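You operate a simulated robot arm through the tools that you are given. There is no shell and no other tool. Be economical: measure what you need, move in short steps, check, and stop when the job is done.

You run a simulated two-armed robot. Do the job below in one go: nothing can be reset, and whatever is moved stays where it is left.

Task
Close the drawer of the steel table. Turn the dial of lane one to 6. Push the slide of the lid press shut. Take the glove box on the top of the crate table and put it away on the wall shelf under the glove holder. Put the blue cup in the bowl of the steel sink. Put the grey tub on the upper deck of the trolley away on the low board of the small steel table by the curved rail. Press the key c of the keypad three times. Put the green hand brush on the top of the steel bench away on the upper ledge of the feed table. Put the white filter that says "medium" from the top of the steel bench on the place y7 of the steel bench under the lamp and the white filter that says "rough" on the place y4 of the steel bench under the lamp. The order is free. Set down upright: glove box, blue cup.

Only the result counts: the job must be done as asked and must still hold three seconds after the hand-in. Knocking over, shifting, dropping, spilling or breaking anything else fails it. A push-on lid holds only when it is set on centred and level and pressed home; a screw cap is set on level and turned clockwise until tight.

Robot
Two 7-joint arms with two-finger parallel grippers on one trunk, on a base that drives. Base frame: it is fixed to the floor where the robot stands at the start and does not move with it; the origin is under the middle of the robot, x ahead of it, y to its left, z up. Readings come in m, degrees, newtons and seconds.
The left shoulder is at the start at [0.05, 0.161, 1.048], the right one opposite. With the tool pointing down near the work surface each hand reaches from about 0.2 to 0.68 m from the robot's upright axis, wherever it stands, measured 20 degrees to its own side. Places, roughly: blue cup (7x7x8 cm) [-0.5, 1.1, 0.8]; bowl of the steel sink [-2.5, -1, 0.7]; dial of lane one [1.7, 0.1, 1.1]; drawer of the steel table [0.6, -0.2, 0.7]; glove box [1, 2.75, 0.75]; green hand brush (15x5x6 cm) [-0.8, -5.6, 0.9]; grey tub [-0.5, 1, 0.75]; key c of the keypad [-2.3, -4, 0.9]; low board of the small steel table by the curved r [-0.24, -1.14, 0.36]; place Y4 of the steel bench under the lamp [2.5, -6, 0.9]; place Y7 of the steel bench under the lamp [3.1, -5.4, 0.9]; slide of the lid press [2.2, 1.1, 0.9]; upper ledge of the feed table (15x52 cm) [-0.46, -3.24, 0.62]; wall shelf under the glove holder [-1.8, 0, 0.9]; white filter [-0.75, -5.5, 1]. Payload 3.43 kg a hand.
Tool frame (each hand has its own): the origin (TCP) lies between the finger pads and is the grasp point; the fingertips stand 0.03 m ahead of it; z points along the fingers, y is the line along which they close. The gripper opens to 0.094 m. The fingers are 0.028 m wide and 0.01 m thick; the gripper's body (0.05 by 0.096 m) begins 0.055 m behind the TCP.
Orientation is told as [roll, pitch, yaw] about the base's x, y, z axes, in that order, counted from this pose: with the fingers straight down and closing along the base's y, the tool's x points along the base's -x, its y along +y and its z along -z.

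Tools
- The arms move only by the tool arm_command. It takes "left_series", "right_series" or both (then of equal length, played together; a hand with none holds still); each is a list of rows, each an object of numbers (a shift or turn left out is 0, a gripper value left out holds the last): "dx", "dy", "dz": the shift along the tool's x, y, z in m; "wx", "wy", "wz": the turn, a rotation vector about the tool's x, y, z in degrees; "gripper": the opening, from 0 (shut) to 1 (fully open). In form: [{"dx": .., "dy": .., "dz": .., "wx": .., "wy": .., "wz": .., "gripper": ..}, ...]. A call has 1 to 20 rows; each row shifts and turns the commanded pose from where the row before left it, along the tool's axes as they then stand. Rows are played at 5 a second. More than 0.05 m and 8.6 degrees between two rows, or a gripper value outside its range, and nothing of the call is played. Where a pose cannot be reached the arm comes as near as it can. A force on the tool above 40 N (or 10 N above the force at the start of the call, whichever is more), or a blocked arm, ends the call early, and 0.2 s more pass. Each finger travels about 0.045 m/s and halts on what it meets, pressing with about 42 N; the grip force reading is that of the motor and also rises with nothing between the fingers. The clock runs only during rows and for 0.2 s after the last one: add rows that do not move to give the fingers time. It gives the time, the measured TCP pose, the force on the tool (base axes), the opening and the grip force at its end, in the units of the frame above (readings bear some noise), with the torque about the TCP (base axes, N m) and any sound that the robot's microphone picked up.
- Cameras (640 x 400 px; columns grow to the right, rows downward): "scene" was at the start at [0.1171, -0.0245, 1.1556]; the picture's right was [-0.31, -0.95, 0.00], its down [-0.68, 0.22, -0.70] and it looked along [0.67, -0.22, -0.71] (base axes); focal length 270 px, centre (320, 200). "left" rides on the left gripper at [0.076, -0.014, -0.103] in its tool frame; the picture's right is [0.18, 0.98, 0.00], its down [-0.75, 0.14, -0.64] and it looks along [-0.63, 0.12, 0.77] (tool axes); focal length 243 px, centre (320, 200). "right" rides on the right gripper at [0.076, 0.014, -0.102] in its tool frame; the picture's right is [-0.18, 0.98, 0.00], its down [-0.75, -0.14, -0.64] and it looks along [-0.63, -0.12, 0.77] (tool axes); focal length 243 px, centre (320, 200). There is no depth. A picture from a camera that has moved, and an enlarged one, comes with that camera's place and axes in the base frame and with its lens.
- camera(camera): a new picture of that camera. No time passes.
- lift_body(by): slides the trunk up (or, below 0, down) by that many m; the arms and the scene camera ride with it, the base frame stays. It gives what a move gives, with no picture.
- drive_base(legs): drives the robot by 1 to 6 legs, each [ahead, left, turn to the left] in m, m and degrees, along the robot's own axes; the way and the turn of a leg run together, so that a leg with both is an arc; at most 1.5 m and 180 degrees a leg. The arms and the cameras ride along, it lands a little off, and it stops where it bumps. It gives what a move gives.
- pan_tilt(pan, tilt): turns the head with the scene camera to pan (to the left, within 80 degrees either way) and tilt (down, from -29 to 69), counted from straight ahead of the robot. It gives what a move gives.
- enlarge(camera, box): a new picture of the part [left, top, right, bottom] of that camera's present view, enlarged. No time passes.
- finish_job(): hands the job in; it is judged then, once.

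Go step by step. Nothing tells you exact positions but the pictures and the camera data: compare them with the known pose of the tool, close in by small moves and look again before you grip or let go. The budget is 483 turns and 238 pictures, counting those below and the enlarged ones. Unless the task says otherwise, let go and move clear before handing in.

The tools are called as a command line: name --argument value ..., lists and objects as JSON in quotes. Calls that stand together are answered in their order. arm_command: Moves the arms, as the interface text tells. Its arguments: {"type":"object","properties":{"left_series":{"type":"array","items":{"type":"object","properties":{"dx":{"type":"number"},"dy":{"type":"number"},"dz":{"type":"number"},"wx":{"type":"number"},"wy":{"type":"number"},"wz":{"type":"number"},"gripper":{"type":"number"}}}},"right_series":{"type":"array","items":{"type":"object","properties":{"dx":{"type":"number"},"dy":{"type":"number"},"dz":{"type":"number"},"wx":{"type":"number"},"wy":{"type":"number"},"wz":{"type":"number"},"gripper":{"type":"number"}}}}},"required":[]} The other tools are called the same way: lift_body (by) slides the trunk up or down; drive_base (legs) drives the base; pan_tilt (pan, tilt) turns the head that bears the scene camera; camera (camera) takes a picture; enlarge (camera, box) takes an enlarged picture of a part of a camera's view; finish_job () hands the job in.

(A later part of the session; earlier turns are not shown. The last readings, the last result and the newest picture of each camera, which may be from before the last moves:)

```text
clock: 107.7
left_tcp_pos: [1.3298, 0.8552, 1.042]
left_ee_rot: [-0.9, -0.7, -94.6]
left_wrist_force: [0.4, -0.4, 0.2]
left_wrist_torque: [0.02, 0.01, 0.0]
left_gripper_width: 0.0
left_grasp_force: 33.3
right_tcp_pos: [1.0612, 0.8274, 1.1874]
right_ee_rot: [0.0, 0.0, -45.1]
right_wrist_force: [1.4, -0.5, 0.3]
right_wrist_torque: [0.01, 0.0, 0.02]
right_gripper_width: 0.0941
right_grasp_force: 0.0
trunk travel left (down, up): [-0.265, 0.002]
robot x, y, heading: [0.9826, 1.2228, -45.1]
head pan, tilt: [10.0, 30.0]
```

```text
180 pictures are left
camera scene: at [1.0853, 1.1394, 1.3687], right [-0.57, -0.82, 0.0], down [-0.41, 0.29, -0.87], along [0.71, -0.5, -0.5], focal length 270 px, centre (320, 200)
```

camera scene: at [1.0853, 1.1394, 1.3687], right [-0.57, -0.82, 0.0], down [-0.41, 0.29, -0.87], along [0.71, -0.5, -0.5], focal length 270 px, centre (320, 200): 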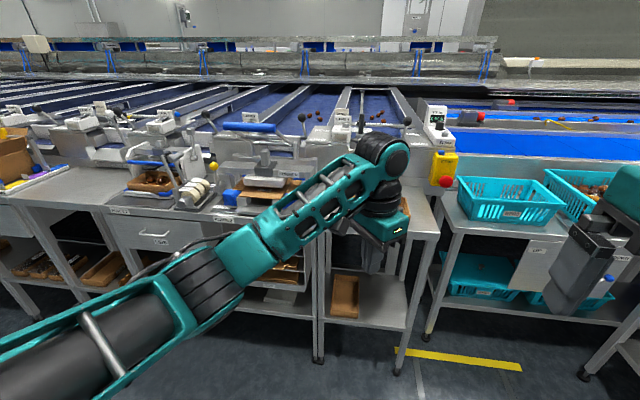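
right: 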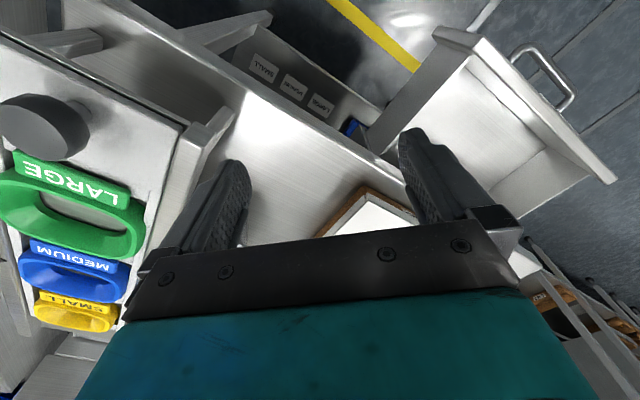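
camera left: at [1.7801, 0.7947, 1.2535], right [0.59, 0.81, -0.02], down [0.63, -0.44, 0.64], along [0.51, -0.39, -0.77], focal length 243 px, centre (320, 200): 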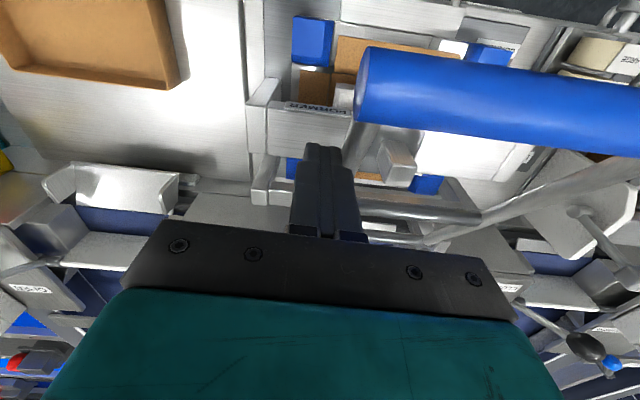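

The elbow is outward and free again. Rotate back and fold.

arm_command --left_series '[{"wz": -8}, {"wz": -8}, {"wz": -8}, {"wz": -8}, {"wz": -8}, {"wz": -8}, {"dx": 0.03, "dy": 0.035}, {"dx": 0.03, "dy": 0.035}, {"dx": 0.03, "dy": 0.035}, {"dx": 0.03, "dy": 0.035}, {"dx": 0.03, "dy": 0.035}, {"dy": 0.035}, {}]'

camera --camera "scene"

```text
clock: 110.5
left_tcp_pos: [1.3826, 1.1063, 1.0353]
left_ee_rot: [-1.3, 0.3, -46.6]
left_wrist_force: [0.8, 0.1, -0.3]
left_wrist_torque: [0.02, -0.02, -0.01]
left_gripper_width: 0.0
left_grasp_force: 32.6
right_tcp_pos: [1.0606, 0.8275, 1.187]
right_ee_rot: [0.0, 0.0, -45.1]
right_wrist_force: [-0.1, 0.5, -0.4]
right_wrist_torque: [0.01, -0.01, -0.03]
right_gripper_width: 0.094
right_grasp_force: 0.1
trunk travel left (down, up): [-0.265, 0.002]
robot x, y, heading: [0.9828, 1.2236, -45.3]
head pan, tilt: [10.0, 30.0]
```

```text
179 pictures are left
camera scene: at [1.0853, 1.1394, 1.3687], right [-0.57, -0.82, 0.0], down [-0.41, 0.29, -0.87], along [0.71, -0.5, -0.5], focal length 270 px, centre (320, 200)
```

scene: 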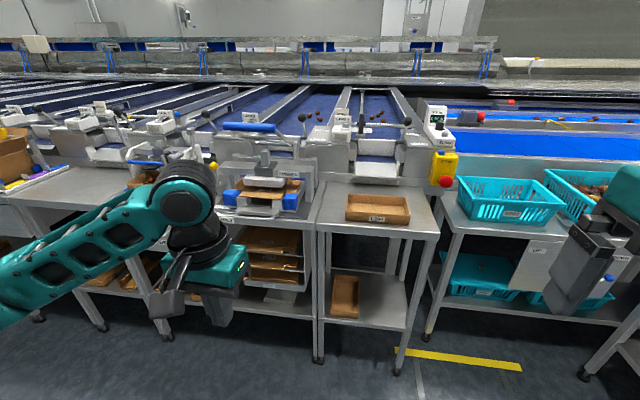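

enlarge --camera "scene" --box '[90, 110, 330, 250]'

```text
2.67 times, centred on (210, 180) of scene
camera zoom: at [1.0853, 1.1394, 1.3687], right [-0.57, -0.82, 0.0], down [-0.41, 0.29, -0.87], along [0.71, -0.5, -0.5], focal length 721 px, centre (613, 253)
```

zoom: 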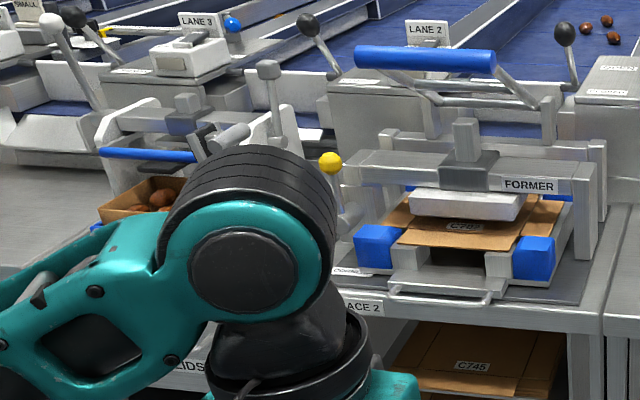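

The blue-lever machine is the "FORMER"; the lid press is the next one to the left. Drive left 0.6 m.

drive_base --legs '[[0, 0.6, 0]]'

pan_tilt --pan 10 --tilt 30

camera --camera "scene"

enlarge --camera "scene" --box '[230, 100, 430, 240]'

```text
clock: 116.2
left_tcp_pos: [1.8039, 1.5327, 1.0361]
left_ee_rot: [-1.1, 0.3, -46.0]
left_wrist_force: [-0.7, -0.5, -0.1]
left_wrist_torque: [-0.01, 0.03, -0.01]
left_gripper_width: 0.0
left_grasp_force: 32.8
right_tcp_pos: [1.4849, 1.2525, 1.1866]
right_ee_rot: [-0.1, 0.0, -44.5]
right_wrist_force: [0.7, -0.6, -0.7]
right_wrist_torque: [0.0, -0.01, -0.02]
right_gripper_width: 0.0942
right_grasp_force: 0.0
trunk travel left (down, up): [-0.265, 0.002]
robot x, y, heading: [1.4024, 1.6385, -44.6]
head pan, tilt: [10.0, 30.0]
```

```text
clock: 116.8
left_tcp_pos: [1.8043, 1.533, 1.037]
left_ee_rot: [-1.2, 0.2, -46.1]
left_wrist_force: [0.7, 0.5, -0.4]
left_wrist_torque: [0.03, 0.02, -0.03]
left_gripper_width: 0.0
left_grasp_force: 32.5
right_tcp_pos: [1.4838, 1.2503, 1.1876]
right_ee_rot: [-0.1, 0.1, -44.7]
right_wrist_force: [0.8, 0.3, -0.7]
right_wrist_torque: [0.04, -0.02, -0.01]
right_gripper_width: 0.0941
right_grasp_force: 0.1
trunk travel left (down, up): [-0.265, 0.002]
robot x, y, heading: [1.4047, 1.6429, -44.5]
head pan, tilt: [10.0, 30.0]
```

```text
177 pictures are left
camera scene: at [1.5055, 1.5628, 1.3687], right [-0.57, -0.82, 0.0], down [-0.41, 0.28, -0.87], along [0.71, -0.49, -0.5], focal length 270 px, centre (320, 200)
```

scene: 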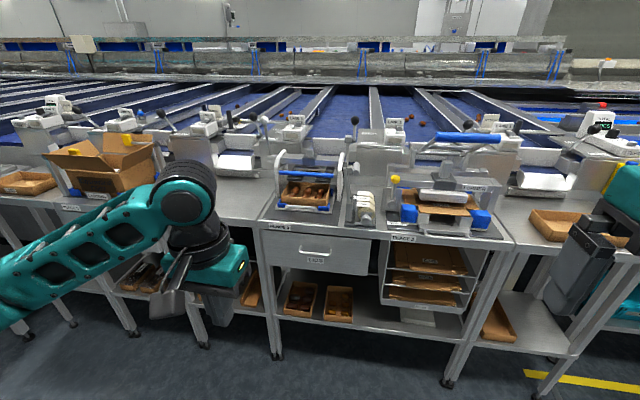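

```text
2.86 times, centred on (330, 170) of scene
camera zoom: at [1.5055, 1.5628, 1.3687], right [-0.57, -0.82, 0.0], down [-0.41, 0.28, -0.87], along [0.71, -0.49, -0.5], focal length 772 px, centre (291, 286)
```

zoom: 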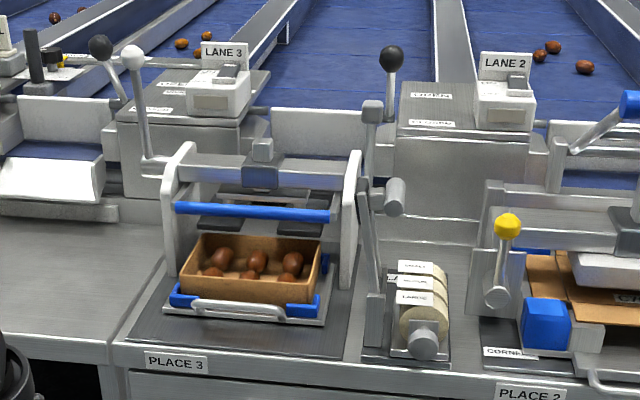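

The lid press is at PLACE 3: a tray slide with a bar handle, pulled out toward me. I drive closer and lower the trunk.

drive_base --legs '[[0.33, 0, 0]]'

lift_body --by -0.1

pan_tilt --pan 15 --tilt 40

camera --camera "scene"

camera --camera "left"

```text
clock: 119.0
left_tcp_pos: [2.0364, 1.3044, 1.0347]
left_ee_rot: [-1.2, 0.1, -46.0]
left_wrist_force: [0.3, 0.2, -1.1]
left_wrist_torque: [0.01, 0.01, 0.02]
left_gripper_width: 0.0003
left_grasp_force: 33.0
right_tcp_pos: [1.7175, 1.022, 1.1867]
right_ee_rot: [0.0, 0.0, -44.5]
right_wrist_force: [0.2, -0.7, -0.1]
right_wrist_torque: [0.04, 0.01, -0.05]
right_gripper_width: 0.0939
right_grasp_force: 0.1
trunk travel left (down, up): [-0.265, 0.002]
robot x, y, heading: [1.6348, 1.4097, -44.5]
head pan, tilt: [10.0, 30.0]
```

```text
clock: 120.3
left_tcp_pos: [2.0371, 1.3044, 0.9373]
left_ee_rot: [-1.2, 0.2, -46.0]
left_wrist_force: [0.1, -0.4, -0.2]
left_wrist_torque: [-0.02, -0.01, 0.02]
left_gripper_width: 0.0
left_grasp_force: 32.9
right_tcp_pos: [1.7169, 1.0231, 1.0864]
right_ee_rot: [0.0, 0.0, -44.5]
right_wrist_force: [0.0, -0.2, 0.2]
right_wrist_torque: [0.0, 0.0, 0.0]
right_gripper_width: 0.0939
right_grasp_force: 0.0
trunk travel left (down, up): [-0.165, 0.102]
robot x, y, heading: [1.6357, 1.4143, -44.6]
head pan, tilt: [10.0, 30.0]
```

```text
clock: 121.0
left_tcp_pos: [2.0368, 1.3051, 0.9367]
left_ee_rot: [-1.3, 0.3, -46.0]
left_wrist_force: [0.9, 0.2, -0.1]
left_wrist_torque: [0.0, 0.01, 0.01]
left_gripper_width: 0.0
left_grasp_force: 33.4
right_tcp_pos: [1.7174, 1.022, 1.0862]
right_ee_rot: [-0.1, 0.0, -44.5]
right_wrist_force: [0.0, 0.0, 0.1]
right_wrist_torque: [-0.02, -0.02, -0.01]
right_gripper_width: 0.094
right_grasp_force: 0.1
trunk travel left (down, up): [-0.165, 0.102]
robot x, y, heading: [1.6338, 1.4086, -44.5]
head pan, tilt: [15.0, 40.0]
```

```text
175 pictures are left
camera scene: at [1.7376, 1.3436, 1.2534], right [-0.49, -0.87, 0.0], down [-0.56, 0.32, -0.77], along [0.67, -0.38, -0.64], focal length 270 px, centre (320, 200)
```

scene: 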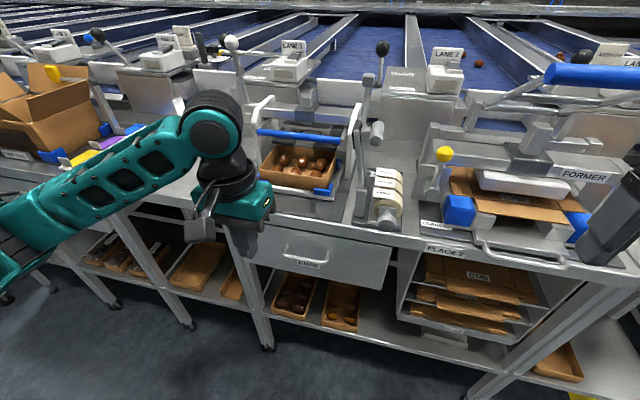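

```text
174 pictures are left
camera left: at [1.9762, 1.3487, 1.0395], right [0.58, 0.81, -0.02], down [0.64, -0.44, 0.64], along [0.51, -0.38, -0.77], focal length 243 px, centre (320, 200)
```

left: 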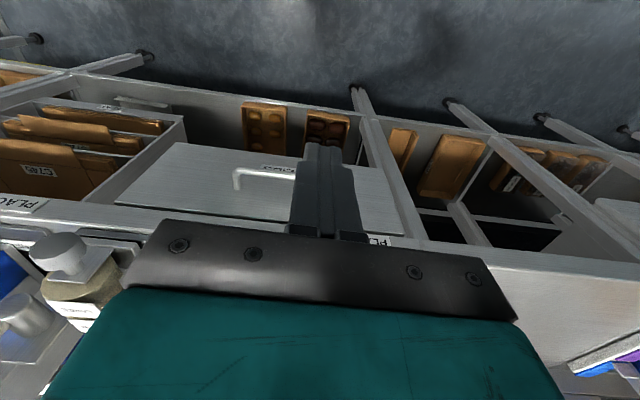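

enlarge --camera "scene" --box '[220, 90, 380, 230]'

```text
2.86 times, centred on (300, 160) of scene
camera zoom: at [1.7376, 1.3436, 1.2534], right [-0.49, -0.87, 0.0], down [-0.56, 0.32, -0.77], along [0.67, -0.38, -0.64], focal length 772 px, centre (377, 314)
```

zoom: 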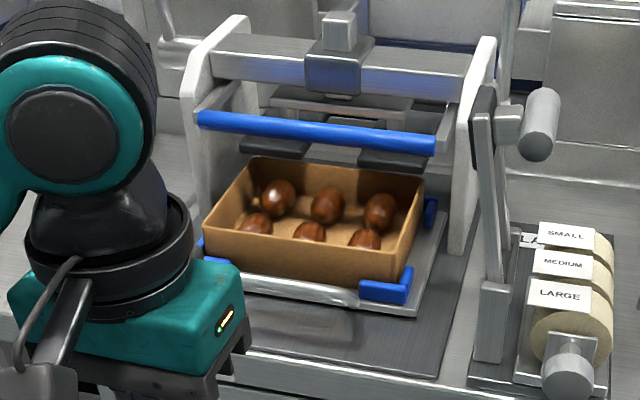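

Handle is near (2.185,1.155,0.87), about 0.57 m ahead. Raise, advance, then tilt the closed gripper 60° forward.

arm_command --left_series '[{"dz": -0.03}, {"dx": -0.03}, {"dx": -0.03}, {"dx": -0.03}, {"wy": -7.5, "wx": 1.2}, {"wy": -7.5}, {"wy": -7.5}, {"wy": -7.5}, {"wy": -7.5}, {"wy": -7.5}, {"wy": -7.5}, {"wy": -7.5}, {}]'

camera --camera "scene"

camera --camera "left"

```text
clock: 123.8
left_tcp_pos: [2.0983, 1.2397, 0.9648]
left_ee_rot: [-4.8, -59.8, -41.9]
left_wrist_force: [-0.3, -0.5, -0.6]
left_wrist_torque: [-0.02, -0.02, 0.01]
left_gripper_width: 0.0
left_grasp_force: 33.1
right_tcp_pos: [1.7169, 1.0223, 1.0862]
right_ee_rot: [0.0, 0.0, -44.4]
right_wrist_force: [-0.4, -0.3, -0.1]
right_wrist_torque: [0.01, 0.0, 0.02]
right_gripper_width: 0.0939
right_grasp_force: 0.1
trunk travel left (down, up): [-0.165, 0.102]
robot x, y, heading: [1.632, 1.4132, -44.1]
head pan, tilt: [15.0, 40.0]
```

```text
172 pictures are left
camera scene: at [1.7376, 1.3436, 1.2533], right [-0.49, -0.87, 0.0], down [-0.56, 0.32, -0.77], along [0.67, -0.38, -0.64], focal length 270 px, centre (320, 200)
```

scene: 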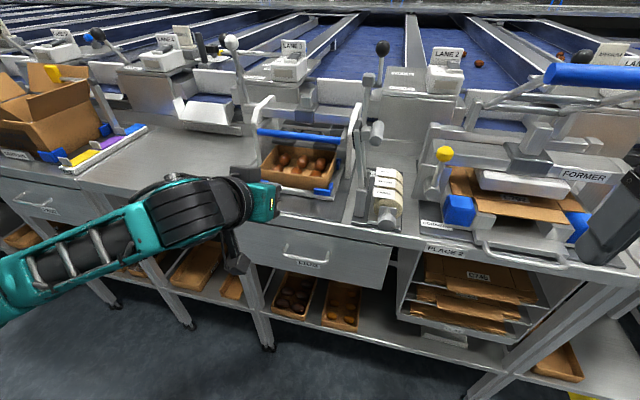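

```text
171 pictures are left
camera left: at [2.0012, 1.3195, 0.9524], right [0.64, 0.74, -0.2], down [0.01, 0.25, 0.97], along [0.77, -0.62, 0.16], focal length 243 px, centre (320, 200)
```

left: 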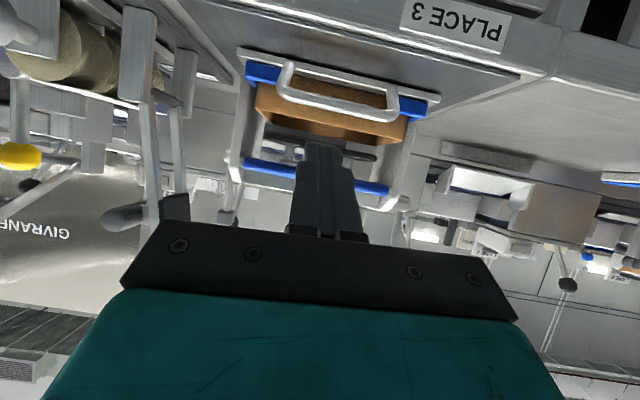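

The left camera sees the handle loop clearly. Lower the hand to handle height.

arm_command --left_series '[{"dx": 0.026, "dz": 0.015}, {"dx": 0.026, "dz": 0.015}, {}]'

camera --camera "left"

enlarge --camera "scene" --box '[220, 90, 380, 230]'

```text
clock: 124.6
left_tcp_pos: [2.0976, 1.2374, 0.9069]
left_ee_rot: [-4.8, -59.8, -42.0]
left_wrist_force: [0.6, -0.4, -0.3]
left_wrist_torque: [0.01, -0.02, 0.0]
left_gripper_width: 0.0002
left_grasp_force: 33.1
right_tcp_pos: [1.7165, 1.0226, 1.0876]
right_ee_rot: [-0.1, 0.0, -44.6]
right_wrist_force: [0.6, 0.6, 0.8]
right_wrist_torque: [0.0, 0.02, 0.03]
right_gripper_width: 0.094
right_grasp_force: 0.0
trunk travel left (down, up): [-0.165, 0.102]
robot x, y, heading: [1.632, 1.4083, -44.5]
head pan, tilt: [15.0, 40.0]
```

```text
170 pictures are left
camera left: at [1.9988, 1.3164, 0.8923], right [0.64, 0.74, -0.2], down [0.01, 0.25, 0.97], along [0.77, -0.62, 0.16], focal length 243 px, centre (320, 200)
```

left: 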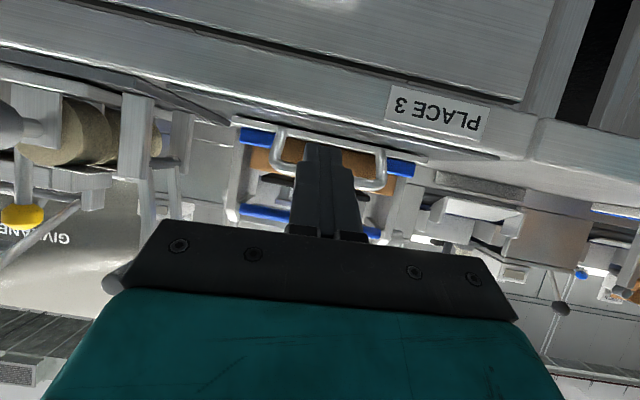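

```text
2.86 times, centred on (300, 160) of scene
camera zoom: at [1.7376, 1.3436, 1.2533], right [-0.49, -0.87, 0.0], down [-0.56, 0.32, -0.77], along [0.67, -0.38, -0.64], focal length 772 px, centre (377, 314)
```

zoom: 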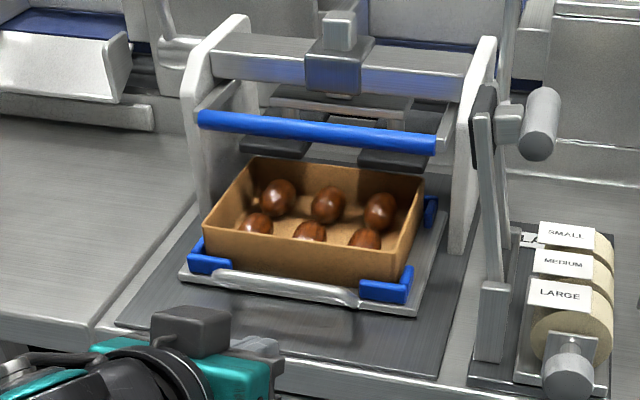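

Handle bar ≈(2.196,1.160,0.888). Align and push along the press axis.

arm_command --left_series '[{"dy": 0.012}, {"dx": -0.009, "dz": 0.02}, {"dx": -0.012, "dz": 0.0208}, {"dx": -0.012, "dz": 0.0208}, {"dx": -0.01, "dz": 0.0173}, {}]'

camera --camera "left"

enlarge --camera "scene" --box '[220, 90, 380, 230]'

```text
clock: 126.0
left_tcp_pos: [2.1698, 1.1831, 0.9018]
left_ee_rot: [-4.8, -59.6, -42.0]
left_wrist_force: [0.1, 1.9, -4.8]
left_wrist_torque: [0.13, 0.09, 0.02]
left_gripper_width: 0.0
left_grasp_force: 32.4
right_tcp_pos: [1.7164, 1.0232, 1.0863]
right_ee_rot: [0.0, 0.0, -44.4]
right_wrist_force: [0.7, -0.4, 0.6]
right_wrist_torque: [-0.01, 0.02, -0.01]
right_gripper_width: 0.0942
right_grasp_force: 0.2
trunk travel left (down, up): [-0.165, 0.102]
robot x, y, heading: [1.6352, 1.4126, -44.6]
head pan, tilt: [15.0, 40.0]
```

```text
168 pictures are left
camera left: at [2.0713, 1.2622, 0.8893], right [0.64, 0.74, -0.2], down [0.01, 0.25, 0.97], along [0.77, -0.62, 0.15], focal length 243 px, centre (320, 200)
```

left: 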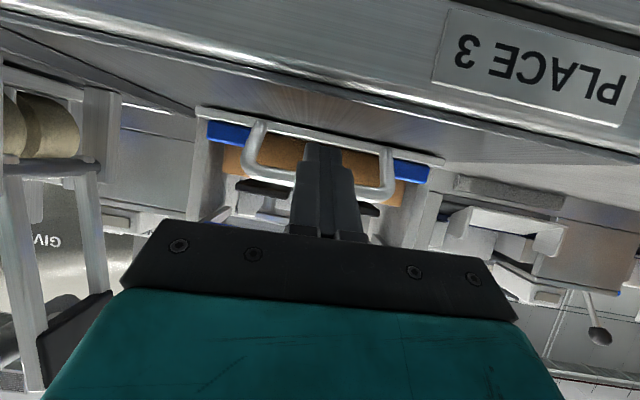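

```text
2.86 times, centred on (300, 160) of scene
camera zoom: at [1.738, 1.3436, 1.2532], right [-0.49, -0.87, 0.0], down [-0.56, 0.32, -0.77], along [0.67, -0.38, -0.64], focal length 772 px, centre (377, 314)
```

zoom: 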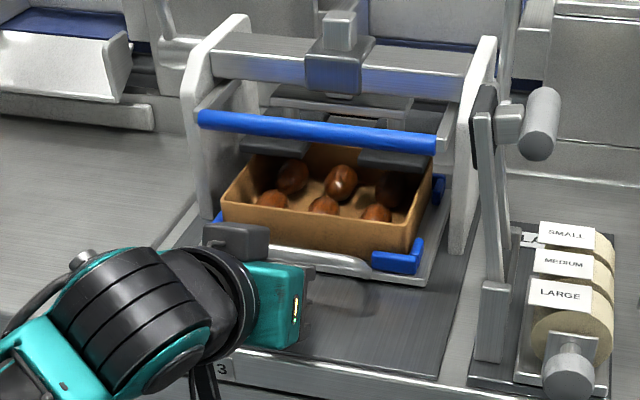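

The slide is moving in. Continue.

arm_command --left_series '[{"dx": -0.01, "dz": 0.0173}, {"dx": -0.01, "dz": 0.0173}, {"dx": -0.005, "dz": 0.0087}, {}]'

enlarge --camera "scene" --box '[220, 90, 380, 230]'

```text
clock: 127.0
left_tcp_pos: [2.2027, 1.1455, 0.8983]
left_ee_rot: [-4.8, -59.2, -42.0]
left_wrist_force: [-11.3, 11.2, -13.9]
left_wrist_torque: [0.25, 0.24, -0.02]
left_gripper_width: 0.0
left_grasp_force: 33.2
right_tcp_pos: [1.7161, 1.0226, 1.0863]
right_ee_rot: [-0.1, 0.0, -44.5]
right_wrist_force: [-0.3, -0.2, 0.6]
right_wrist_torque: [0.01, -0.02, 0.0]
right_gripper_width: 0.0941
right_grasp_force: 0.1
trunk travel left (down, up): [-0.165, 0.102]
robot x, y, heading: [1.6358, 1.4126, -44.6]
head pan, tilt: [15.0, 40.0]
```

```text
2.86 times, centred on (300, 160) of scene
camera zoom: at [1.7378, 1.3439, 1.2531], right [-0.49, -0.87, 0.0], down [-0.56, 0.32, -0.77], along [0.67, -0.38, -0.64], focal length 772 px, centre (377, 314)
```

zoom: 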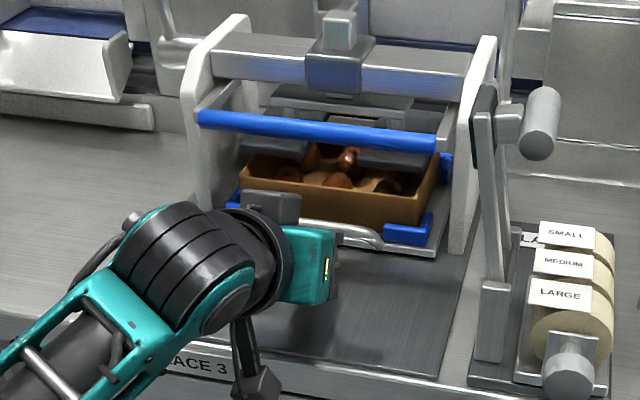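

arm_command --left_series '[{"dx": -0.006, "dz": 0.00866}, {"dx": -0.006, "dz": 0.00866}, {}]'

enlarge --camera "scene" --box '[220, 90, 380, 230]'

camera --camera "left"

```text
clock: 127.5
left_tcp_pos: [2.2097, 1.1377, 0.8919]
left_ee_rot: [-4.2, -58.1, -42.3]
left_wrist_force: [0.3, 0.4, -0.4]
left_wrist_torque: [-0.06, -0.01, 0.0]
left_gripper_width: 0.0
left_grasp_force: 32.6
right_tcp_pos: [1.7166, 1.0231, 1.0861]
right_ee_rot: [0.0, 0.0, -44.4]
right_wrist_force: [-0.2, 0.1, -0.3]
right_wrist_torque: [-0.01, 0.01, 0.02]
right_gripper_width: 0.0943
right_grasp_force: 0.0
trunk travel left (down, up): [-0.165, 0.102]
robot x, y, heading: [1.6322, 1.4148, -44.6]
head pan, tilt: [15.0, 40.0]
stopped in row 2 (left hand): the force on the tool passed its limit at 46 N (the readings are from after the stop); the commanded pose is now the measured one
```

```text
2.86 times, centred on (300, 160) of scene
camera zoom: at [1.7374, 1.3436, 1.2536], right [-0.49, -0.87, 0.0], down [-0.56, 0.32, -0.77], along [0.67, -0.38, -0.64], focal length 772 px, centre (377, 314)
```

zoom: 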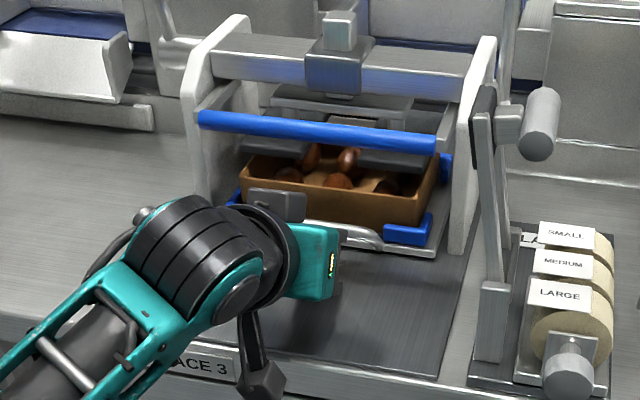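

```text
164 pictures are left
camera left: at [2.1103, 1.2186, 0.8827], right [0.63, 0.75, -0.2], down [0.03, 0.23, 0.97], along [0.77, -0.62, 0.13], focal length 243 px, centre (320, 200)
```

left: 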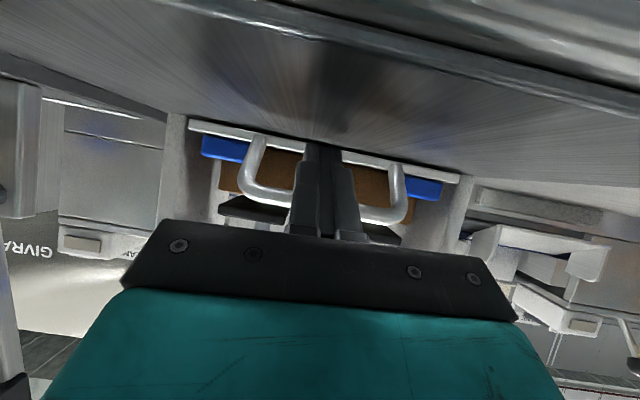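

A 46 N stop: either the end stop or a wedge. Back off and inspect.

arm_command --left_series '[{"dx": 0.01, "dz": -0.0173}, {"dx": 0.015, "dz": -0.026}, {"dx": 0.015, "dz": -0.026}, {"dx": 0.015, "dz": -0.026}, {}]'

enlarge --camera "scene" --box '[220, 90, 380, 230]'

camera --camera "left"

```text
clock: 128.7
left_tcp_pos: [2.1316, 1.2174, 0.8954]
left_ee_rot: [-4.3, -58.3, -42.2]
left_wrist_force: [0.0, -0.1, 0.0]
left_wrist_torque: [-0.01, -0.02, 0.04]
left_gripper_width: 0.0
left_grasp_force: 33.2
right_tcp_pos: [1.7168, 1.0228, 1.0855]
right_ee_rot: [0.0, 0.0, -44.5]
right_wrist_force: [-0.3, -0.4, -0.2]
right_wrist_torque: [0.01, 0.01, 0.0]
right_gripper_width: 0.0939
right_grasp_force: 0.0
trunk travel left (down, up): [-0.165, 0.102]
robot x, y, heading: [1.6353, 1.409, -44.5]
head pan, tilt: [15.0, 40.0]
```

```text
2.86 times, centred on (300, 160) of scene
camera zoom: at [1.7374, 1.3439, 1.2533], right [-0.49, -0.87, 0.0], down [-0.56, 0.32, -0.77], along [0.67, -0.38, -0.64], focal length 772 px, centre (377, 314)
```

zoom: 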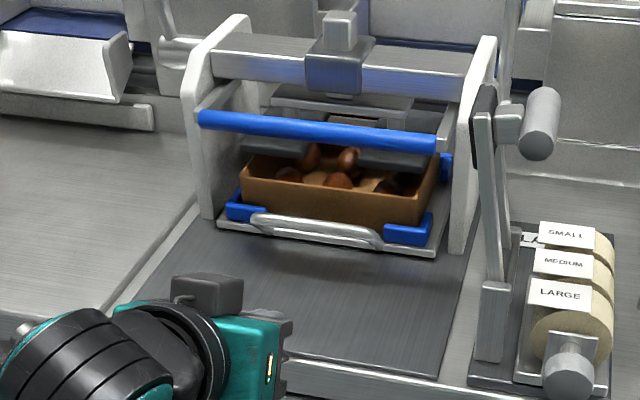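

```text
162 pictures are left
camera left: at [2.0345, 1.2968, 0.8855], right [0.63, 0.75, -0.2], down [0.02, 0.23, 0.97], along [0.77, -0.62, 0.13], focal length 243 px, centre (320, 200)
```

left: 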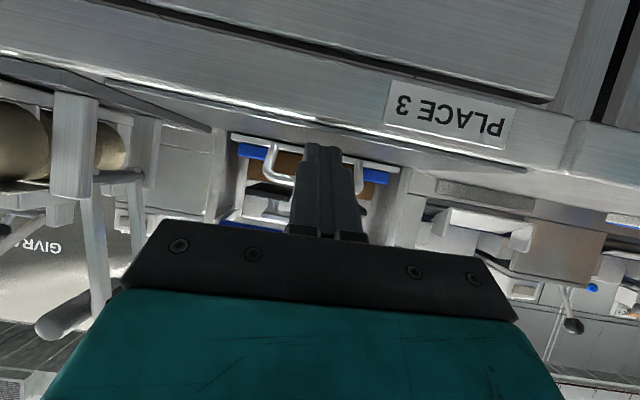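

The tray moved ~6.6 cm. I push once more squarely on the bar, slightly higher, to confirm the end stop.

arm_command --left_series '[{"dx": -0.0104, "dz": -0.006}, {"dx": -0.01, "dz": 0.0173}, {"dx": -0.01, "dz": 0.0173}, {"dx": -0.01, "dz": 0.0173}, {"dx": -0.01, "dz": 0.0173}, {"dx": -0.005, "dz": 0.0087}, {}]'

camera --camera "left"

```text
clock: 130.3
left_tcp_pos: [2.195, 1.1536, 0.9072]
left_ee_rot: [-4.3, -58.3, -42.4]
left_wrist_force: [-1.1, 2.7, 0.4]
left_wrist_torque: [0.01, -0.03, -0.02]
left_gripper_width: 0.0
left_grasp_force: 33.0
right_tcp_pos: [1.7161, 1.0238, 1.0865]
right_ee_rot: [0.0, 0.0, -44.4]
right_wrist_force: [-0.2, 0.4, 1.0]
right_wrist_torque: [-0.01, -0.01, -0.04]
right_gripper_width: 0.094
right_grasp_force: 0.1
trunk travel left (down, up): [-0.165, 0.102]
robot x, y, heading: [1.6377, 1.4092, -44.5]
head pan, tilt: [15.0, 40.0]
```

```text
161 pictures are left
camera left: at [2.0971, 1.2333, 0.8964], right [0.63, 0.75, -0.2], down [0.02, 0.23, 0.97], along [0.77, -0.62, 0.13], focal length 243 px, centre (320, 200)
```

left: 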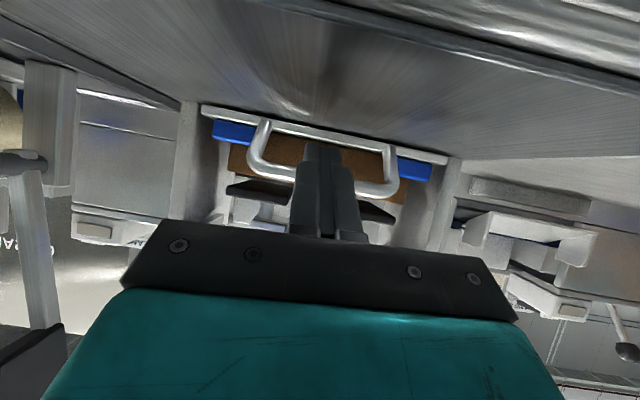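

arm_command --left_series '[{"dx": -0.003, "dz": 0.005}, {"dx": -0.003, "dz": 0.005}, {"dx": -0.003, "dz": 0.005}, {"dx": -0.003, "dz": 0.005}, {}]'

enlarge --camera "scene" --box '[220, 90, 380, 230]'

```text
clock: 131.2
left_tcp_pos: [2.2052, 1.1426, 0.8955]
left_ee_rot: [-3.9, -56.7, -42.7]
left_wrist_force: [-0.5, 0.4, -1.4]
left_wrist_torque: [0.07, 0.01, -0.02]
left_gripper_width: 0.0003
left_grasp_force: 33.1
right_tcp_pos: [1.7155, 1.024, 1.0864]
right_ee_rot: [-0.1, 0.0, -44.5]
right_wrist_force: [-0.3, -0.1, 0.3]
right_wrist_torque: [0.01, 0.01, -0.01]
right_gripper_width: 0.0939
right_grasp_force: 0.0
trunk travel left (down, up): [-0.165, 0.102]
robot x, y, heading: [1.6333, 1.4093, -44.2]
head pan, tilt: [15.0, 40.0]
stopped in row 4 (left hand): the force on the tool passed its limit at 54 N (the readings are from after the stop); the commanded pose is now the measured one
```

```text
2.86 times, centred on (300, 160) of scene
camera zoom: at [1.7371, 1.344, 1.2536], right [-0.49, -0.87, 0.0], down [-0.56, 0.32, -0.77], along [0.67, -0.38, -0.64], focal length 772 px, centre (377, 314)
```

zoom: 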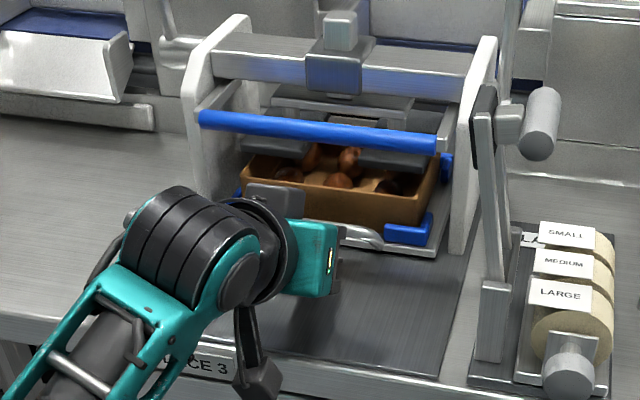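

Firm end stop, slide shut. Withdraw and fold the left arm.

arm_command --left_series '[{"dx": 0.015, "dz": -0.026}, {"dx": 0.015, "dz": -0.026}, {"dx": 0.015, "dz": -0.026}, {"dx": -0.02, "dz": -0.03}, {"wy": 7.3, "dz": -0.015}, {"wy": 7.3, "dz": -0.015}, {"wy": 7.3, "dz": -0.015}, {"wy": 7.3}, {"wy": 7.3}, {"wy": 7.3}, {"wy": 7.3}, {"wy": 6}, {"dx": 0.03}, {"dx": 0.03}, {"dx": 0.03}, {}]'

pan_tilt --pan 75 --tilt 20

camera --camera "scene"

```text
clock: 134.6
left_tcp_pos: [2.0484, 1.3087, 0.9636]
left_ee_rot: [-2.3, 0.4, -46.0]
left_wrist_force: [-1.1, -0.7, -1.2]
left_wrist_torque: [0.0, 0.01, 0.01]
left_gripper_width: 0.0
left_grasp_force: 32.4
right_tcp_pos: [1.7161, 1.0226, 1.0859]
right_ee_rot: [0.0, 0.0, -44.5]
right_wrist_force: [0.3, -0.6, 0.5]
right_wrist_torque: [-0.02, -0.02, -0.04]
right_gripper_width: 0.0942
right_grasp_force: 0.1
trunk travel left (down, up): [-0.165, 0.102]
robot x, y, heading: [1.6342, 1.4168, -44.5]
head pan, tilt: [15.0, 40.0]
```

```text
clock: 135.9
left_tcp_pos: [2.0494, 1.3092, 0.9642]
left_ee_rot: [-2.2, 0.2, -45.9]
left_wrist_force: [-0.4, 0.6, 0.8]
left_wrist_torque: [0.01, -0.02, 0.0]
left_gripper_width: 0.0001
left_grasp_force: 32.9
right_tcp_pos: [1.7164, 1.0239, 1.0865]
right_ee_rot: [-0.1, 0.0, -44.6]
right_wrist_force: [-0.3, 0.0, 0.3]
right_wrist_torque: [0.01, 0.0, 0.01]
right_gripper_width: 0.094
right_grasp_force: 0.0
trunk travel left (down, up): [-0.165, 0.102]
robot x, y, heading: [1.6357, 1.4116, -44.3]
head pan, tilt: [75.0, 20.0]
```

```text
159 pictures are left
camera scene: at [1.7433, 1.4332, 1.2847], right [0.51, -0.86, 0.0], down [-0.29, -0.17, -0.94], along [0.81, 0.48, -0.34], focal length 270 px, centre (320, 200)
```

scene: 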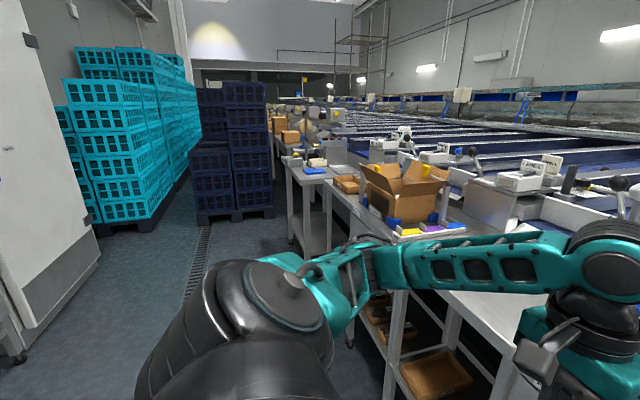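

drive_base --legs '[[-0.45, 0, 0], [0, 0, 150]]'

pan_tilt --pan 0 --tilt 25

camera --camera "scene"

```text
clock: 144.8
left_tcp_pos: [1.0011, 2.0125, 0.9635]
left_ee_rot: [-2.2, 0.3, 105.9]
left_wrist_force: [-0.4, 0.2, -0.2]
left_wrist_torque: [0.02, 0.03, 0.03]
left_gripper_width: 0.0
left_grasp_force: 32.6
right_tcp_pos: [1.4284, 2.1068, 1.0874]
right_ee_rot: [0.0, 0.0, 107.4]
right_wrist_force: [0.1, 0.5, 0.5]
right_wrist_torque: [-0.01, -0.04, -0.01]
right_gripper_width: 0.0942
right_grasp_force: 0.1
trunk travel left (down, up): [-0.165, 0.102]
robot x, y, heading: [1.3181, 1.7249, 107.2]
head pan, tilt: [75.0, 20.0]
```

```text
clock: 146.3
left_tcp_pos: [0.9999, 2.0138, 0.9642]
left_ee_rot: [-2.2, 0.2, 105.9]
left_wrist_force: [-0.5, 0.5, -0.1]
left_wrist_torque: [0.01, -0.03, -0.02]
left_gripper_width: 0.0
left_grasp_force: 33.3
right_tcp_pos: [1.4288, 2.1078, 1.0865]
right_ee_rot: [0.0, 0.0, 107.2]
right_wrist_force: [0.2, -0.2, -0.3]
right_wrist_torque: [-0.01, 0.0, -0.03]
right_gripper_width: 0.0939
right_grasp_force: 0.0
trunk travel left (down, up): [-0.165, 0.102]
robot x, y, heading: [1.3159, 1.7223, 107.3]
head pan, tilt: [0.0, 25.0]
```

```text
158 pictures are left
camera scene: at [1.277, 1.8519, 1.2766], right [0.95, 0.3, 0.0], down [0.13, -0.4, -0.91], along [-0.27, 0.86, -0.42], focal length 270 px, centre (320, 200)
```

scene: 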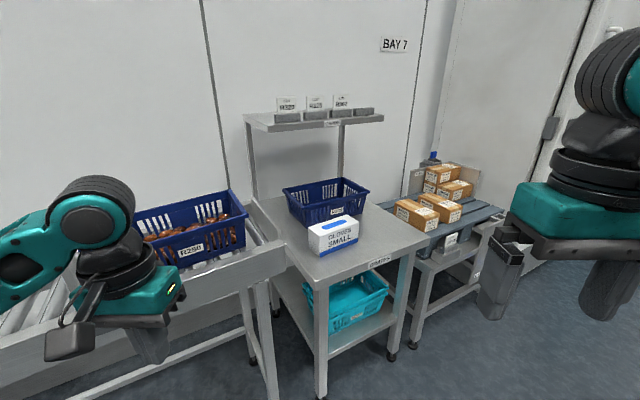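

enlarge --camera "scene" --box '[260, 160, 420, 280]'

```text
3.33 times, centred on (340, 220) of scene
camera zoom: at [1.277, 1.8519, 1.2766], right [0.95, 0.3, 0.0], down [0.13, -0.4, -0.91], along [-0.27, 0.86, -0.42], focal length 901 px, centre (253, 133)
```

zoom: 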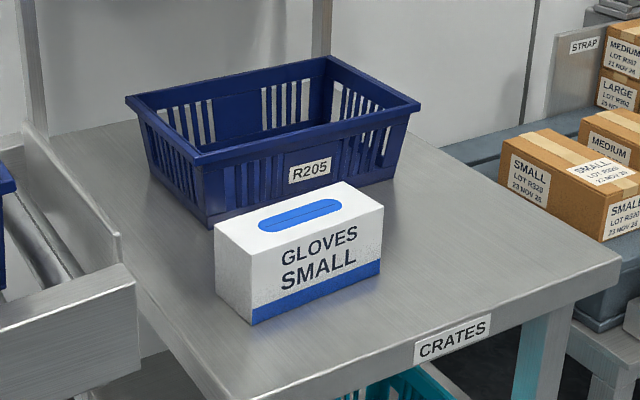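

The glove box is ~16×7×8 cm at about (1.076,2.658), table top ≈0.70, long side at 45°. I'll approach at heading 135° and take it with the right hand from above.

drive_base --legs '[[0, 0, 28], [0.28, -0.32, 0]]'

pan_tilt --pan -15 --tilt 45

camera --camera "scene"

camera --camera "right"

```text
clock: 151.0
left_tcp_pos: [0.9334, 2.2547, 0.9642]
left_ee_rot: [-2.2, 0.3, 133.4]
left_wrist_force: [-0.7, -0.6, -0.3]
left_wrist_torque: [0.0, 0.01, 0.01]
left_gripper_width: 0.0
left_grasp_force: 33.3
right_tcp_pos: [1.2695, 2.5339, 1.0862]
right_ee_rot: [0.0, 0.0, 134.8]
right_wrist_force: [0.0, 0.8, 0.2]
right_wrist_torque: [-0.02, -0.01, -0.02]
right_gripper_width: 0.094
right_grasp_force: 0.1
trunk travel left (down, up): [-0.165, 0.102]
robot x, y, heading: [1.3464, 2.1422, 135.0]
head pan, tilt: [0.0, 25.0]
```

```text
clock: 151.9
left_tcp_pos: [0.9334, 2.2538, 0.9639]
left_ee_rot: [-2.2, 0.3, 133.4]
left_wrist_force: [-1.2, -1.1, -0.5]
left_wrist_torque: [0.0, -0.01, -0.01]
left_gripper_width: 0.0
left_grasp_force: 32.7
right_tcp_pos: [1.269, 2.5363, 1.0873]
right_ee_rot: [0.0, 0.0, 134.8]
right_wrist_force: [-0.4, -0.7, 0.3]
right_wrist_torque: [0.03, 0.0, 0.03]
right_gripper_width: 0.0942
right_grasp_force: 0.1
trunk travel left (down, up): [-0.165, 0.102]
robot x, y, heading: [1.3445, 2.1435, 135.1]
head pan, tilt: [-15.0, 45.0]
```

```text
156 pictures are left
camera scene: at [1.2776, 2.2441, 1.2461], right [0.87, 0.5, 0.0], down [0.35, -0.61, -0.71], along [-0.35, 0.61, -0.71], focal length 270 px, centre (320, 200)
```

scene: 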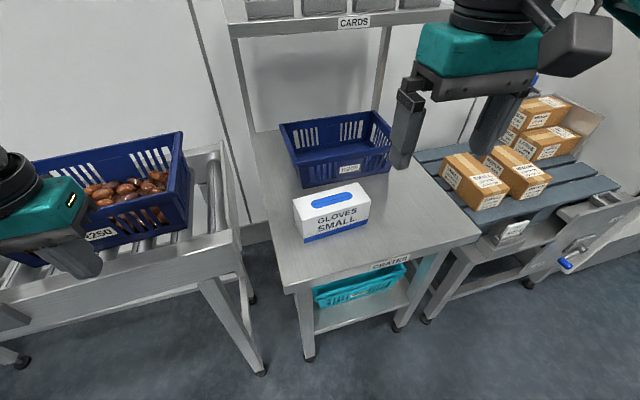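

```text
155 pictures are left
camera right: at [1.3121, 2.4708, 1.1889], right [-0.83, -0.56, 0.0], down [-0.43, 0.63, 0.64], along [-0.36, 0.53, -0.77], focal length 243 px, centre (320, 200)
```

right: 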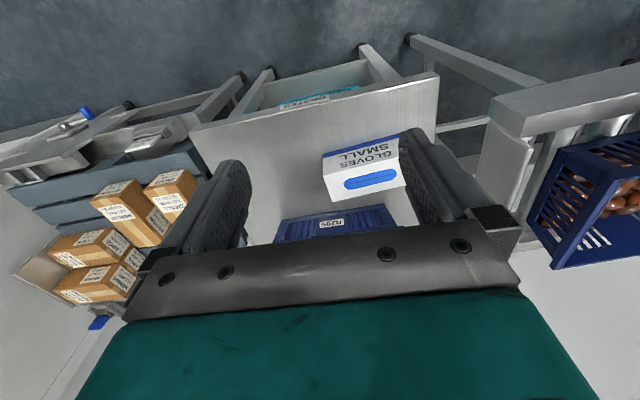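

enlarge --camera "scene" --box '[270, 160, 400, 260]'

```text
4.00 times, centred on (335, 210) of scene
camera zoom: at [1.2776, 2.2441, 1.2461], right [0.87, 0.5, 0.0], down [0.35, -0.61, -0.71], along [-0.35, 0.61, -0.71], focal length 1081 px, centre (260, 160)
```

zoom: 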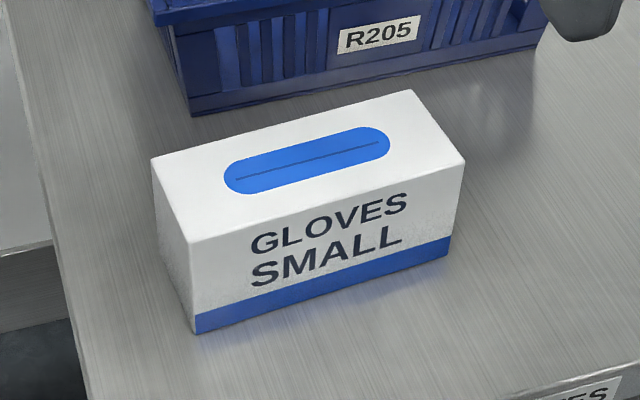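

Box centre (1.0895,2.6256), top z≈0.818, depth axis ≈142°. I turn the base a little and rotate the right hand (outward) to align its closing axis with the box's short side.

drive_base --legs '[[0, 0, 12]]'

arm_command --right_series '[{"wz": -8}, {"wz": -8}, {"wz": -8}, {"wz": -8}, {"wz": -8}, {"wz": -8}, {"wz": -8}, {"wz": -8}, {"wz": -8}, {"wz": -8}, {"wz": -5}, {}]'

camera --camera "scene"

```text
clock: 153.0
left_tcp_pos: [0.9188, 2.1662, 0.9636]
left_ee_rot: [-2.1, 0.2, 145.3]
left_wrist_force: [0.2, -0.8, -0.4]
left_wrist_torque: [0.0, -0.02, 0.0]
left_gripper_width: 0.0
left_grasp_force: 33.4
right_tcp_pos: [1.1898, 2.5111, 1.086]
right_ee_rot: [0.0, -0.1, 146.7]
right_wrist_force: [0.4, 0.0, 0.4]
right_wrist_torque: [-0.02, 0.03, 0.0]
right_gripper_width: 0.0942
right_grasp_force: 0.1
trunk travel left (down, up): [-0.165, 0.102]
robot x, y, heading: [1.35, 2.1425, 146.9]
head pan, tilt: [-15.0, 45.0]
```

```text
clock: 155.6
left_tcp_pos: [0.9197, 2.1665, 0.9624]
left_ee_rot: [-2.3, 0.2, 145.3]
left_wrist_force: [0.7, -1.0, 0.2]
left_wrist_torque: [-0.03, -0.01, 0.01]
left_gripper_width: 0.0001
left_grasp_force: 33.0
right_tcp_pos: [1.2021, 2.4394, 1.0857]
right_ee_rot: [-0.1, 0.1, -128.4]
right_wrist_force: [-0.2, -0.5, 0.0]
right_wrist_torque: [-0.03, -0.01, 0.04]
right_gripper_width: 0.094
right_grasp_force: 0.2
right hand out of reach, approached as far as the arm can: row 9, 10, 11
trunk travel left (down, up): [-0.165, 0.102]
robot x, y, heading: [1.3444, 2.1435, 146.8]
head pan, tilt: [-15.0, 45.0]
```

```text
153 pictures are left
camera scene: at [1.2588, 2.2278, 1.2461], right [0.75, 0.67, 0.0], down [0.47, -0.53, -0.71], along [-0.47, 0.53, -0.71], focal length 270 px, centre (320, 200)
```

scene: 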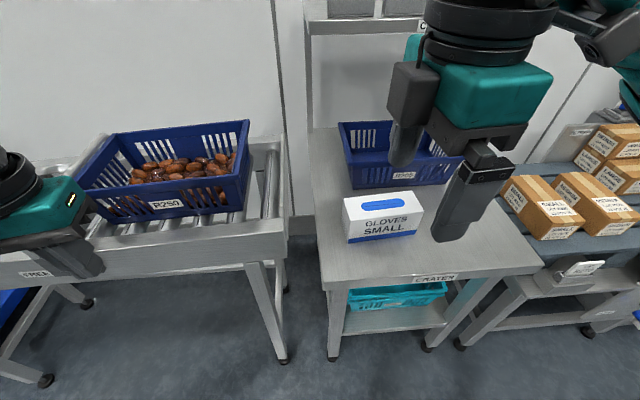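

arm_command --right_series '[{"dx": 0.0152, "dy": -0.0408}, {"dx": 0.0152, "dy": -0.0408}, {"dx": 0.0152, "dy": -0.0408, "dz": 0.02}, {"dx": 0.0152, "dy": -0.0408, "dz": 0.02}, {"dx": 0.0152, "dy": -0.0408, "dz": 0.02}, {"dz": 0.03}, {}]'

camera --camera "right"

camera --camera "scene"

```text
clock: 157.2
left_tcp_pos: [0.9195, 2.1677, 0.9623]
left_ee_rot: [-2.3, 0.3, 145.3]
left_wrist_force: [-0.7, -0.1, -0.2]
left_wrist_torque: [0.01, 0.01, -0.01]
left_gripper_width: 0.0
left_grasp_force: 32.9
right_tcp_pos: [1.1733, 2.429, 1.0387]
right_ee_rot: [0.0, 0.1, -128.5]
right_wrist_force: [0.6, -0.5, -0.2]
right_wrist_torque: [-0.04, -0.01, -0.02]
right_gripper_width: 0.094
right_grasp_force: 0.0
right hand out of reach, approached as far as the arm can: row 1, 2, 3, 4, 5, 6
trunk travel left (down, up): [-0.165, 0.102]
robot x, y, heading: [1.3486, 2.1447, 146.7]
head pan, tilt: [-15.0, 45.0]
```

```text
152 pictures are left
camera right: at [1.2306, 2.4782, 1.1412], right [0.65, -0.76, 0.0], down [-0.58, -0.5, 0.64], along [-0.49, -0.42, -0.77], focal length 243 px, centre (320, 200)
```

right: 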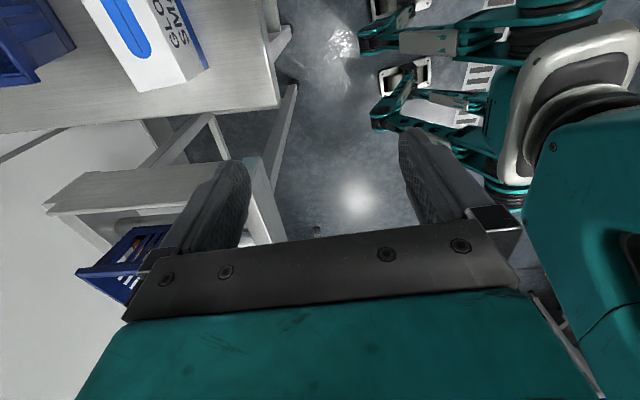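

```text
151 pictures are left
camera scene: at [1.2587, 2.2278, 1.2461], right [0.75, 0.67, 0.0], down [0.47, -0.53, -0.71], along [-0.47, 0.53, -0.71], focal length 270 px, centre (320, 200)
```

scene: 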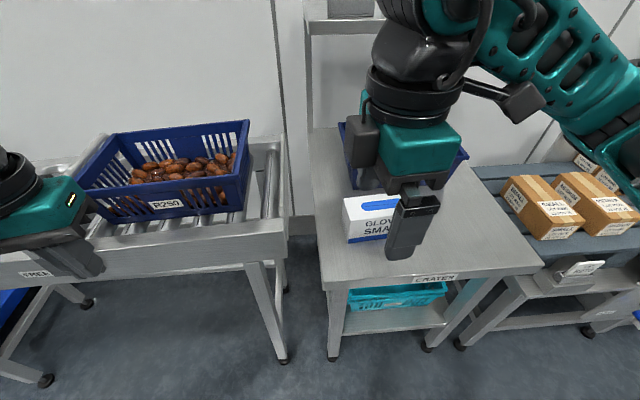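

The right wrist is near its limit that way. Better: restore the right hand, turn the base to heading ~98° and use the left hand, which then needs only a −45° wrist turn.

arm_command --right_series '[{"wz": 8, "dz": -0.01}, {"wz": 8, "dz": -0.01}, {"wz": 8, "dz": -0.01}, {"wz": 8, "dz": -0.01}, {"wz": 8, "dz": -0.01}, {"wz": 8}, {"wz": 8}, {"wz": 8}, {"wz": 8}, {"wz": 8}, {"wz": 5}, {}]'

camera --camera "scene"

```text
clock: 159.8
left_tcp_pos: [0.918, 2.1673, 0.9628]
left_ee_rot: [-2.3, 0.4, 145.4]
left_wrist_force: [-0.3, -0.6, -0.8]
left_wrist_torque: [0.0, 0.02, 0.02]
left_gripper_width: 0.0
left_grasp_force: 32.6
right_tcp_pos: [1.1744, 2.4282, 1.09]
right_ee_rot: [0.0, 0.0, 146.7]
right_wrist_force: [0.7, 0.8, -0.1]
right_wrist_torque: [0.0, 0.0, -0.01]
right_gripper_width: 0.094
right_grasp_force: 0.0
trunk travel left (down, up): [-0.165, 0.102]
robot x, y, heading: [1.347, 2.1412, 146.6]
head pan, tilt: [-15.0, 45.0]
```

```text
150 pictures are left
camera scene: at [1.2587, 2.2278, 1.2461], right [0.75, 0.67, 0.0], down [0.47, -0.53, -0.71], along [-0.47, 0.53, -0.71], focal length 270 px, centre (320, 200)
```

scene: 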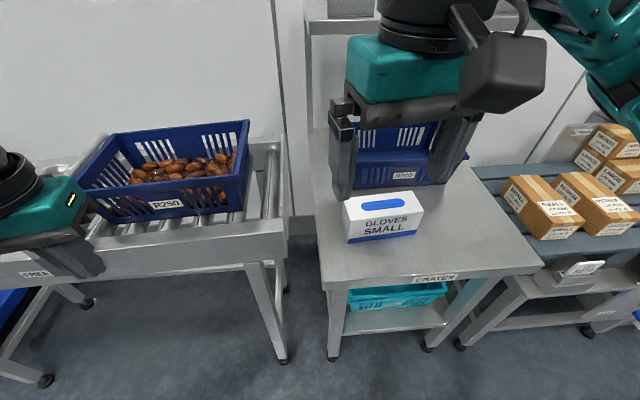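

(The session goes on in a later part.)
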